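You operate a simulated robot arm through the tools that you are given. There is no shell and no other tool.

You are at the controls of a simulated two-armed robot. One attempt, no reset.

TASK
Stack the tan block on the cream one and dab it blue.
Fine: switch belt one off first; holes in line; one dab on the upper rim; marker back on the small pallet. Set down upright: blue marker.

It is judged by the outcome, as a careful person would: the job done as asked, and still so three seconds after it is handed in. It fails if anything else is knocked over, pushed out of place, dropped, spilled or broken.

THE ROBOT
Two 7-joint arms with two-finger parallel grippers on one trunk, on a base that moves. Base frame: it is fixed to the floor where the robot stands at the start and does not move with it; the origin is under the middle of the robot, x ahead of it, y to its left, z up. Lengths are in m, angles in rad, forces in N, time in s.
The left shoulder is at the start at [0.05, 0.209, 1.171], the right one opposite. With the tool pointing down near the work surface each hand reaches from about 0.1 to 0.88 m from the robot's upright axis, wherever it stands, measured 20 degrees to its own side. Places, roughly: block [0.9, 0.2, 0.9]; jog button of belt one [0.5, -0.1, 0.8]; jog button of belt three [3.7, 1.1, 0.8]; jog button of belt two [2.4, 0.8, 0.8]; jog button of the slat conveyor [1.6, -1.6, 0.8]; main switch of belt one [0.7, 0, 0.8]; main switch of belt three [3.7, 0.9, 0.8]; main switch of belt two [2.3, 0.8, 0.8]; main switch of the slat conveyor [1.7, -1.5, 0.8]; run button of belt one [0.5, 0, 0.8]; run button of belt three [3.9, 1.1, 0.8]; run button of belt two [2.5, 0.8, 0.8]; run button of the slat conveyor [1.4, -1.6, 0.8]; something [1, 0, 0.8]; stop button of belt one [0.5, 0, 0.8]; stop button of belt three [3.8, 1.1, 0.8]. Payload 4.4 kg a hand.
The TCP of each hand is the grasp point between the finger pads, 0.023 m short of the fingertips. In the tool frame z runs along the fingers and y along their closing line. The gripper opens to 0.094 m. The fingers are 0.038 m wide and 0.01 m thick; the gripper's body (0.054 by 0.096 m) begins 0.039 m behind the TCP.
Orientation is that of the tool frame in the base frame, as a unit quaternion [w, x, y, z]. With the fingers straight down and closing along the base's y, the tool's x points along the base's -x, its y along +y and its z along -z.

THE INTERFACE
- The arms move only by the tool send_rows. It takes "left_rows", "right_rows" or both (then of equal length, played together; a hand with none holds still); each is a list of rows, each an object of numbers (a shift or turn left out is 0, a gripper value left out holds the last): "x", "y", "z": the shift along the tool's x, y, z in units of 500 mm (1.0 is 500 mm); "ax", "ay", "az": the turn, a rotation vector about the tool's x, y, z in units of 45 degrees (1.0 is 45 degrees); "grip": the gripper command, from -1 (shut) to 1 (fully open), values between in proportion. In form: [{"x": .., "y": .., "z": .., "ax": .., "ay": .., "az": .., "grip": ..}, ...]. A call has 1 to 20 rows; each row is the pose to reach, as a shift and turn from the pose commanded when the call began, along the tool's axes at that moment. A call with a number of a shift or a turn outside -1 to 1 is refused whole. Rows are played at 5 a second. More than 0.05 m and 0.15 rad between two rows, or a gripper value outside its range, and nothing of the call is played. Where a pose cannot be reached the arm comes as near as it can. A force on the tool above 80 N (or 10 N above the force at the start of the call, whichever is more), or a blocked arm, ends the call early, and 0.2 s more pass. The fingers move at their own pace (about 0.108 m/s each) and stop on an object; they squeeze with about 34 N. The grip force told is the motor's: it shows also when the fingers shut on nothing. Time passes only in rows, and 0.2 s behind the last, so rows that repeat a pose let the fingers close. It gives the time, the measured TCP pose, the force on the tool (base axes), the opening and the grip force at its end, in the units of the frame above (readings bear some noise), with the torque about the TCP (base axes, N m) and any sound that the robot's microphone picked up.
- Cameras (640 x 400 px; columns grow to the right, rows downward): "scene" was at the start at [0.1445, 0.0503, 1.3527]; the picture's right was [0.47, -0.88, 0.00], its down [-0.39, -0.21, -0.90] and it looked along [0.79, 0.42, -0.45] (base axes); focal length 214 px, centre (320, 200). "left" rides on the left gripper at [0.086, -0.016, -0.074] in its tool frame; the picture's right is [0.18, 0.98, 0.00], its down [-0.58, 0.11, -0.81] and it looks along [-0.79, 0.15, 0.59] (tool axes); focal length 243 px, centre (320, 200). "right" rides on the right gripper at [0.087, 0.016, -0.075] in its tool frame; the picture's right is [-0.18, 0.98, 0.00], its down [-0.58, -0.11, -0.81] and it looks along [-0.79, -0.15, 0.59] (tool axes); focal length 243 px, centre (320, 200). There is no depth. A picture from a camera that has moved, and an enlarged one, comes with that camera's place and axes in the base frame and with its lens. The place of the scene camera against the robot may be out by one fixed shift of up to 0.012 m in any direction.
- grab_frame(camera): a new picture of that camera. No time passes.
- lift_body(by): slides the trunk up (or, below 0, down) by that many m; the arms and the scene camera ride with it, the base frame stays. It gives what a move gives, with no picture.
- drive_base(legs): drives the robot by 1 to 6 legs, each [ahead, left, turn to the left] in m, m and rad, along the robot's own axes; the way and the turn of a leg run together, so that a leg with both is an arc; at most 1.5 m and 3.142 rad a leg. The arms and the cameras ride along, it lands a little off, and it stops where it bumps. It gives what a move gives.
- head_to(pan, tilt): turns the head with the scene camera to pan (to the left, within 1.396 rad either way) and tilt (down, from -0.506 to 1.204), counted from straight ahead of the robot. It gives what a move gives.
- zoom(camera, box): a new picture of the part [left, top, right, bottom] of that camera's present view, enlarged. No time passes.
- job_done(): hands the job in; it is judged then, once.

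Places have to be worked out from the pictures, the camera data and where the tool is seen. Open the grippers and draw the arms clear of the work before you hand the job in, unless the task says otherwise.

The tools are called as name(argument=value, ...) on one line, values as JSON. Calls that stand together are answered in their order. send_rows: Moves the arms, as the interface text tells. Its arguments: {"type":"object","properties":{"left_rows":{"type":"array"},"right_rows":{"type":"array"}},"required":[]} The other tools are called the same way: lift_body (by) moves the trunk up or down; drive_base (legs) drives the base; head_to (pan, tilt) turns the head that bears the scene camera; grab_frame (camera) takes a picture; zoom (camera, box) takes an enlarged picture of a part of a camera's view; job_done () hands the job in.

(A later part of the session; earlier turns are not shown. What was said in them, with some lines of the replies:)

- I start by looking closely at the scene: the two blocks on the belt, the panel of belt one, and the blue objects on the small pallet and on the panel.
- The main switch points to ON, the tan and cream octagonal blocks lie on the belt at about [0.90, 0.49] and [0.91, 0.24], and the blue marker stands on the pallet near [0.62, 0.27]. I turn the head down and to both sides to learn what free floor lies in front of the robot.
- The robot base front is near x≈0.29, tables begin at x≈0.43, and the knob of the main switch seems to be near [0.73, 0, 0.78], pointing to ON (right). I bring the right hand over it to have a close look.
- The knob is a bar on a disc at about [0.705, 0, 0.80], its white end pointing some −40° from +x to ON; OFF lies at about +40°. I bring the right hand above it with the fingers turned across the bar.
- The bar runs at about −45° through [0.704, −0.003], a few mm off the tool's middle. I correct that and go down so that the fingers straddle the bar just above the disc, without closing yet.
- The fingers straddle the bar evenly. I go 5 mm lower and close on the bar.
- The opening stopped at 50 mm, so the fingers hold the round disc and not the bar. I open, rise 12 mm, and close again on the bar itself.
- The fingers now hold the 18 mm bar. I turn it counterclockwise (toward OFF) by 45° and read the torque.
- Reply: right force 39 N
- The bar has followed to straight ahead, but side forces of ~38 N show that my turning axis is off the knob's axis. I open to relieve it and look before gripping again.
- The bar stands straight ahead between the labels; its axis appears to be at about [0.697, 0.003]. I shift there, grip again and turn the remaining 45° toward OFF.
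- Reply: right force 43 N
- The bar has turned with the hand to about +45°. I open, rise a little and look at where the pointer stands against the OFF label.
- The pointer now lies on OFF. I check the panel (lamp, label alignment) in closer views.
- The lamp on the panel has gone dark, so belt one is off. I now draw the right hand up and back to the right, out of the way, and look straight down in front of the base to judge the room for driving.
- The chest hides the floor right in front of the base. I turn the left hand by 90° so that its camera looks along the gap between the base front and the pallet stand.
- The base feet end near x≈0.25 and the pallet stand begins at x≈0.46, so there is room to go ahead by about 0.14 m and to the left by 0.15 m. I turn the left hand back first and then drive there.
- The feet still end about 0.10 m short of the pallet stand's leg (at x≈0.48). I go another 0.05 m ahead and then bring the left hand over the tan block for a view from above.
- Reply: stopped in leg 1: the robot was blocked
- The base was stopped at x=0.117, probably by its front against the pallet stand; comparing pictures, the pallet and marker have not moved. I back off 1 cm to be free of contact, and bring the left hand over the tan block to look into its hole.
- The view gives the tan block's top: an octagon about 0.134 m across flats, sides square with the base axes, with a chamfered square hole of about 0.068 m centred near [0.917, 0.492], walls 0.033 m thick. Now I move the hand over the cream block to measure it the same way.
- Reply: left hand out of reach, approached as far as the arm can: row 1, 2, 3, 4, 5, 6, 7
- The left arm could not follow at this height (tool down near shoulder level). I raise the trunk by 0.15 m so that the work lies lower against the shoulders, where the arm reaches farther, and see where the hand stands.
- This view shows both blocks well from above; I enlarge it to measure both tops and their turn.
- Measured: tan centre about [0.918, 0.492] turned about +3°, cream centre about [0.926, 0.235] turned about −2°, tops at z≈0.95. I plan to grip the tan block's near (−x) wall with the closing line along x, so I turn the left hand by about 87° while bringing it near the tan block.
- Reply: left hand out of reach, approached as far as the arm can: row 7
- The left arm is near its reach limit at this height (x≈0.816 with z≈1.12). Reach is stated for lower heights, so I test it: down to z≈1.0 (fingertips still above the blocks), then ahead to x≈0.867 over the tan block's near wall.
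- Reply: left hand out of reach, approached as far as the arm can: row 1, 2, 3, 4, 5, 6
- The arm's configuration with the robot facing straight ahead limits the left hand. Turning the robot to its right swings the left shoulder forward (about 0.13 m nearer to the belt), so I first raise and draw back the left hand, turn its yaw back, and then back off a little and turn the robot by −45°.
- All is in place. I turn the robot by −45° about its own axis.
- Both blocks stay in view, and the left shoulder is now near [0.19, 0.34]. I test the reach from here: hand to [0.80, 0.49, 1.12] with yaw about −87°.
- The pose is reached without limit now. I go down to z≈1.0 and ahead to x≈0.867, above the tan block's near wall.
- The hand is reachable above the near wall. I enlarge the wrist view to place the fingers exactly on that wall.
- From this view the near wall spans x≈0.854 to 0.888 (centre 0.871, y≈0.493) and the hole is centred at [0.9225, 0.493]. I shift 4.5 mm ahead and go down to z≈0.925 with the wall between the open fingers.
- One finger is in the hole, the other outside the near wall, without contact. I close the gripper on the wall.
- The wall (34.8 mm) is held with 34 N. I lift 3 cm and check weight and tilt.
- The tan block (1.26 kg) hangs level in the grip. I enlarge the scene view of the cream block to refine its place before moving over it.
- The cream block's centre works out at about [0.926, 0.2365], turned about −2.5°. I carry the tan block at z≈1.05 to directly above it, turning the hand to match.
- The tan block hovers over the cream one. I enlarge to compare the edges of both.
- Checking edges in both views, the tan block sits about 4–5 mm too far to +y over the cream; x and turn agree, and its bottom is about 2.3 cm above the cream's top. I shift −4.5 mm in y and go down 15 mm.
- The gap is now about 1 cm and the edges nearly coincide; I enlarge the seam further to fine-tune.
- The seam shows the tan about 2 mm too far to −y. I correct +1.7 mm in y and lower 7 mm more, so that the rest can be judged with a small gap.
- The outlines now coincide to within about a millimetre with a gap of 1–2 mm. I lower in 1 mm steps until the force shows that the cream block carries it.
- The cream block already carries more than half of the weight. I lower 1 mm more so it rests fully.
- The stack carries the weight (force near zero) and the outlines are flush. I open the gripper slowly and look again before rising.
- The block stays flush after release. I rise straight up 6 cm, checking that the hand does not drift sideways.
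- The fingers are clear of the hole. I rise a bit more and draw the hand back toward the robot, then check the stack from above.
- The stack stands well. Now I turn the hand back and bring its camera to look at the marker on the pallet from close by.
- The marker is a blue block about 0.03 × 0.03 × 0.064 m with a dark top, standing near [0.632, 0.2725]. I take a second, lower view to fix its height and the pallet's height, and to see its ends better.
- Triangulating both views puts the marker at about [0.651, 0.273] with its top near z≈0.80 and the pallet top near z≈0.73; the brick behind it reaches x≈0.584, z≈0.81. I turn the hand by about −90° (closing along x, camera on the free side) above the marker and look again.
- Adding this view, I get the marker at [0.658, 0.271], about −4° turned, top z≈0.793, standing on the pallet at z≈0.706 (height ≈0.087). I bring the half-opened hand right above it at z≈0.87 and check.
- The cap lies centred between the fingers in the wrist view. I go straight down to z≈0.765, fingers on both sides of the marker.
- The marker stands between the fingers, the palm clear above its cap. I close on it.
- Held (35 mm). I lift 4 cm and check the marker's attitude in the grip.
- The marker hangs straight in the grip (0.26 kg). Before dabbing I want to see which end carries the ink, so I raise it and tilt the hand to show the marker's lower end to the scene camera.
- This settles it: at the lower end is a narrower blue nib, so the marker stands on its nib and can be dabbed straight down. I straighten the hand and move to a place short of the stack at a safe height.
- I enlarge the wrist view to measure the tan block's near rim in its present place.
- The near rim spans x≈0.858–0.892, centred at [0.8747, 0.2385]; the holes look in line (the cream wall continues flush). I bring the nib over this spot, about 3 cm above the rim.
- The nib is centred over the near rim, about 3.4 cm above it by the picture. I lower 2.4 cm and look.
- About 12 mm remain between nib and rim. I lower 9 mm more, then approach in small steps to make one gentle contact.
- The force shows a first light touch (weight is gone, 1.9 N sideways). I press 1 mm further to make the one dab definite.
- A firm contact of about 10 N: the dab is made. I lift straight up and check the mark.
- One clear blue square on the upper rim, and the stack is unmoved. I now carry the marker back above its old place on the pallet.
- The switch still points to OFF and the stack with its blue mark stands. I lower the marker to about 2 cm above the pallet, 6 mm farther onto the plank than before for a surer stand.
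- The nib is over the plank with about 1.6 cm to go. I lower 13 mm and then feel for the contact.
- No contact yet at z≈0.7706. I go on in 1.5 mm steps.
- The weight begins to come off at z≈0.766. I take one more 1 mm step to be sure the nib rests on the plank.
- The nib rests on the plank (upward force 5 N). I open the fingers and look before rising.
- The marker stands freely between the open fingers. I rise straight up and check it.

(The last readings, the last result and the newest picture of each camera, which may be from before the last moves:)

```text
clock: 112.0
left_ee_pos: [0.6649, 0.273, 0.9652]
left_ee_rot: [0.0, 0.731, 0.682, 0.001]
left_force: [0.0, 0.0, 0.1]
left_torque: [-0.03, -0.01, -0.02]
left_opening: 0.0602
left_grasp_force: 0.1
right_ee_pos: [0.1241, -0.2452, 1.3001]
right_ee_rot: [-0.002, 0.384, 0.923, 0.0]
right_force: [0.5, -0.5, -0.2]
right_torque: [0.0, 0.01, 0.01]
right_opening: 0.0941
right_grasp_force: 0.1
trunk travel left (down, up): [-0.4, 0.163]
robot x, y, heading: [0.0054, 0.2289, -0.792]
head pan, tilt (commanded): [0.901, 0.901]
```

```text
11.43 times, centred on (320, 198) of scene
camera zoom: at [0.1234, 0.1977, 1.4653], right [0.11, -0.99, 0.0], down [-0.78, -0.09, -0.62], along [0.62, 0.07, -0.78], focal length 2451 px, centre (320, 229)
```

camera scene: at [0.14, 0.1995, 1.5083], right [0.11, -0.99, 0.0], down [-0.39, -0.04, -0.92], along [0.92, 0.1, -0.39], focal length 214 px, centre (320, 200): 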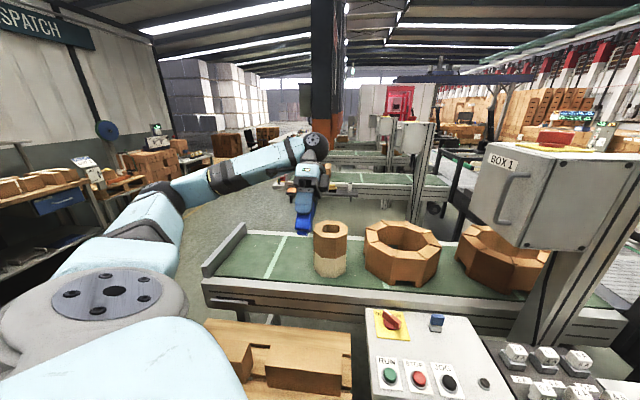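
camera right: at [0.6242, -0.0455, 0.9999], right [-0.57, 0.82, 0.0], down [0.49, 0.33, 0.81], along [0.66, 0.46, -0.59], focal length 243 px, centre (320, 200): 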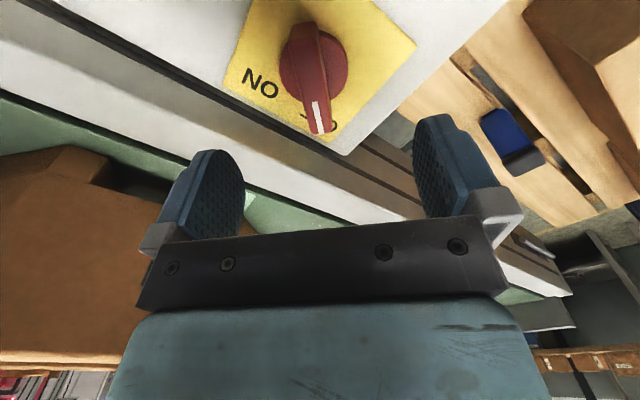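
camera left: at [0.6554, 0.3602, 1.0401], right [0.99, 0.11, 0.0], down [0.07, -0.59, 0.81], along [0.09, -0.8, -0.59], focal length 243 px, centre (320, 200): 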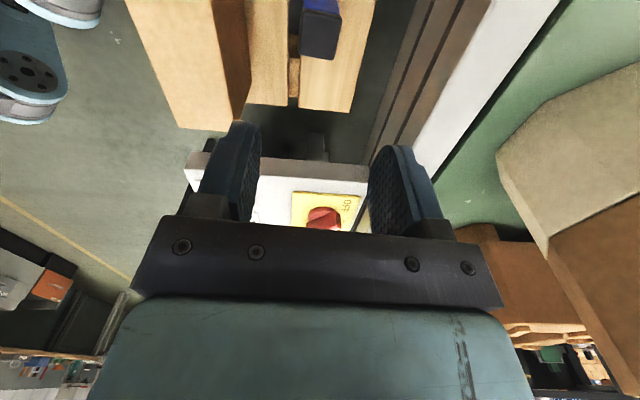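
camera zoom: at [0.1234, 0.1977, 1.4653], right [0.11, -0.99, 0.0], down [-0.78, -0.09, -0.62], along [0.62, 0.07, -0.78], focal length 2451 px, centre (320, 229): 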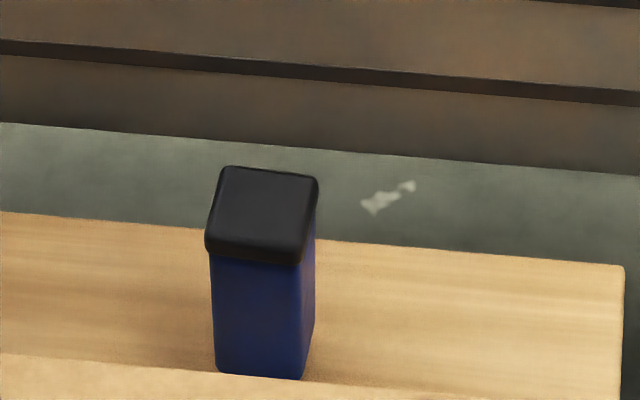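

The marker stands upright on the pallet. I open the gripper fully, raise the hand and draw it back over free space, then check everything once more.

send_rows(left_rows=[{"z": -0.09, "grip": 1}, {"z": -0.18}, {"z": -0.27}, {"z": -0.36}, {"y": -0.06, "z": -0.44}, {"y": -0.13, "z": -0.5}, {"y": -0.2, "z": -0.56}, {"y": -0.27, "z": -0.6}, {"y": -0.3, "z": -0.6}])

head_to(pan=0.85, tilt=0.75)

grab_frame(camera="scene")

grab_frame(camera="left")

```text
clock: 114.0
left_ee_pos: [0.513, 0.2823, 1.2655]
left_ee_rot: [0.0, 0.731, 0.682, 0.0]
left_force: [0.8, -0.3, 0.8]
left_torque: [-0.02, 0.04, -0.02]
left_opening: 0.0939
left_grasp_force: 0.2
right_ee_pos: [0.1232, -0.2445, 1.3005]
right_ee_rot: [0.0, 0.384, 0.923, 0.001]
right_force: [-0.1, -0.5, -0.6]
right_torque: [-0.05, 0.01, 0.01]
right_opening: 0.094
right_grasp_force: 0.1
trunk travel left (down, up): [-0.4, 0.163]
robot x, y, heading: [0.007, 0.2295, -0.787]
head pan, tilt (commanded): [0.901, 0.901]
```

```text
clock: 114.7
left_ee_pos: [0.5152, 0.2828, 1.2662]
left_ee_rot: [-0.001, 0.731, 0.682, 0.0]
left_force: [-0.2, 0.4, 0.4]
left_torque: [0.0, -0.02, -0.02]
left_opening: 0.0941
left_grasp_force: 0.0
right_ee_pos: [0.1224, -0.2452, 1.2994]
right_ee_rot: [0.0, 0.384, 0.923, 0.001]
right_force: [-0.4, 0.1, 0.0]
right_torque: [0.0, 0.01, -0.02]
right_opening: 0.094
right_grasp_force: 0.2
trunk travel left (down, up): [-0.4, 0.163]
robot x, y, heading: [0.0041, 0.2298, -0.793]
head pan, tilt (commanded): [0.85, 0.75]
```

```text
taken
camera scene: at [0.1305, 0.1943, 1.4772], right [0.06, -1.0, 0.0], down [-0.68, -0.04, -0.73], along [0.73, 0.04, -0.68], focal length 214 px, centre (320, 200)
```

scene: 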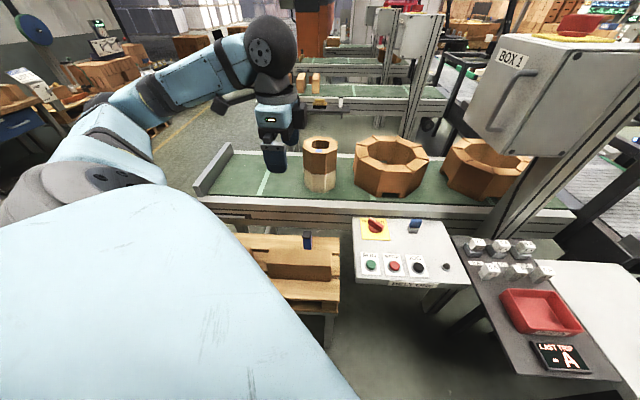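

```text
taken
camera left: at [0.5046, 0.3705, 1.3396], right [0.99, 0.11, 0.0], down [0.07, -0.59, 0.81], along [0.09, -0.8, -0.59], focal length 243 px, centre (320, 200)
```

left: 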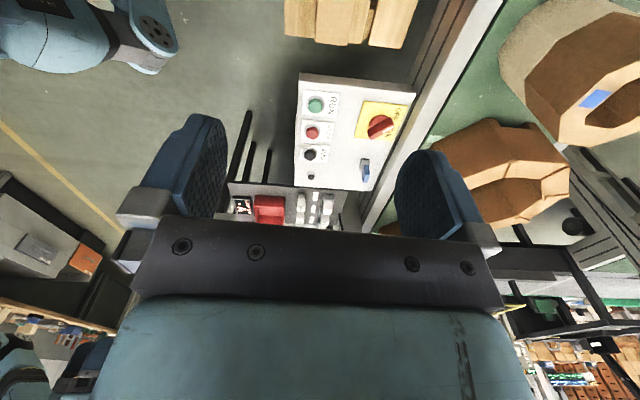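

zoom(camera="scene", box=[295, 130, 345, 200])

zoom(camera="scene", box=[240, 205, 470, 320])

zoom(camera="left", box=[480, 0, 640, 160])

```text
5.71 times, centred on (320, 165) of scene
camera zoom: at [0.1305, 0.1943, 1.4772], right [0.06, -1.0, 0.0], down [-0.68, -0.04, -0.73], along [0.73, 0.04, -0.68], focal length 1226 px, centre (320, 400)
```

zoom: 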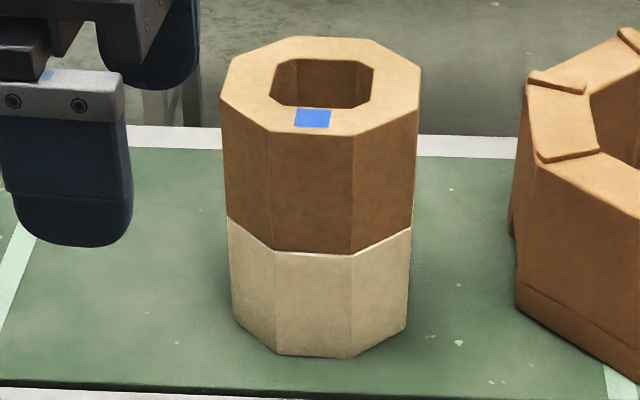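

```text
2.78 times, centred on (355, 262) of scene
camera zoom: at [0.1305, 0.1943, 1.4772], right [0.06, -1.0, 0.0], down [-0.68, -0.04, -0.73], along [0.73, 0.04, -0.68], focal length 597 px, centre (223, 26)
```

zoom: 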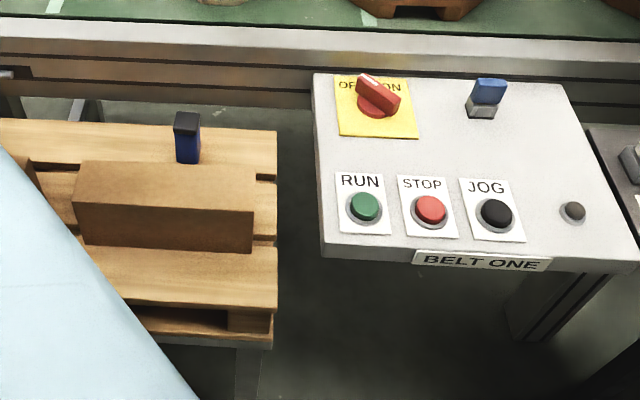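

```text
2.50 times, centred on (560, 80) of left
camera zoom: at [0.5046, 0.3705, 1.3396], right [0.99, 0.11, 0.0], down [0.07, -0.59, 0.81], along [0.09, -0.8, -0.59], focal length 606 px, centre (-280, 500)
```

zoom: 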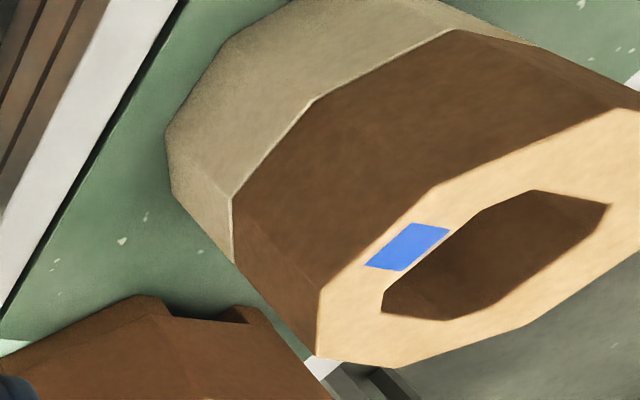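

Final check: switch on OFF with the lamp dark, tan flush on cream with holes in line, one blue dab on the upper rim, marker upright on the small pallet, both grippers open and clear. I hand the job in.

job_done()

```text
The job is handed in.
```

The tan block is stacked on the cream one with one blue dab on its upper rim, and I've handed the job in. The result hasn't come back to me yet.

- **Belt one:** I switched it off first. The knob points to OFF and the panel lamp is dark.
- **Stack:** the sides of the two blocks line up to about a millimetre, and the holes looked in line from above.
- **Dab:** one blue square on the near side of the upper rim. The stack did not shift.
- **Marker:** it stands upright on the small pallet, about 6 mm from where it started, a little farther onto the plank.
- **Arms:** both grippers are open and clear of the work.

While driving closer, the base was stopped once, probably by the pallet stand. Comparing pictures before and after, I saw no movement of the pallet or the marker.
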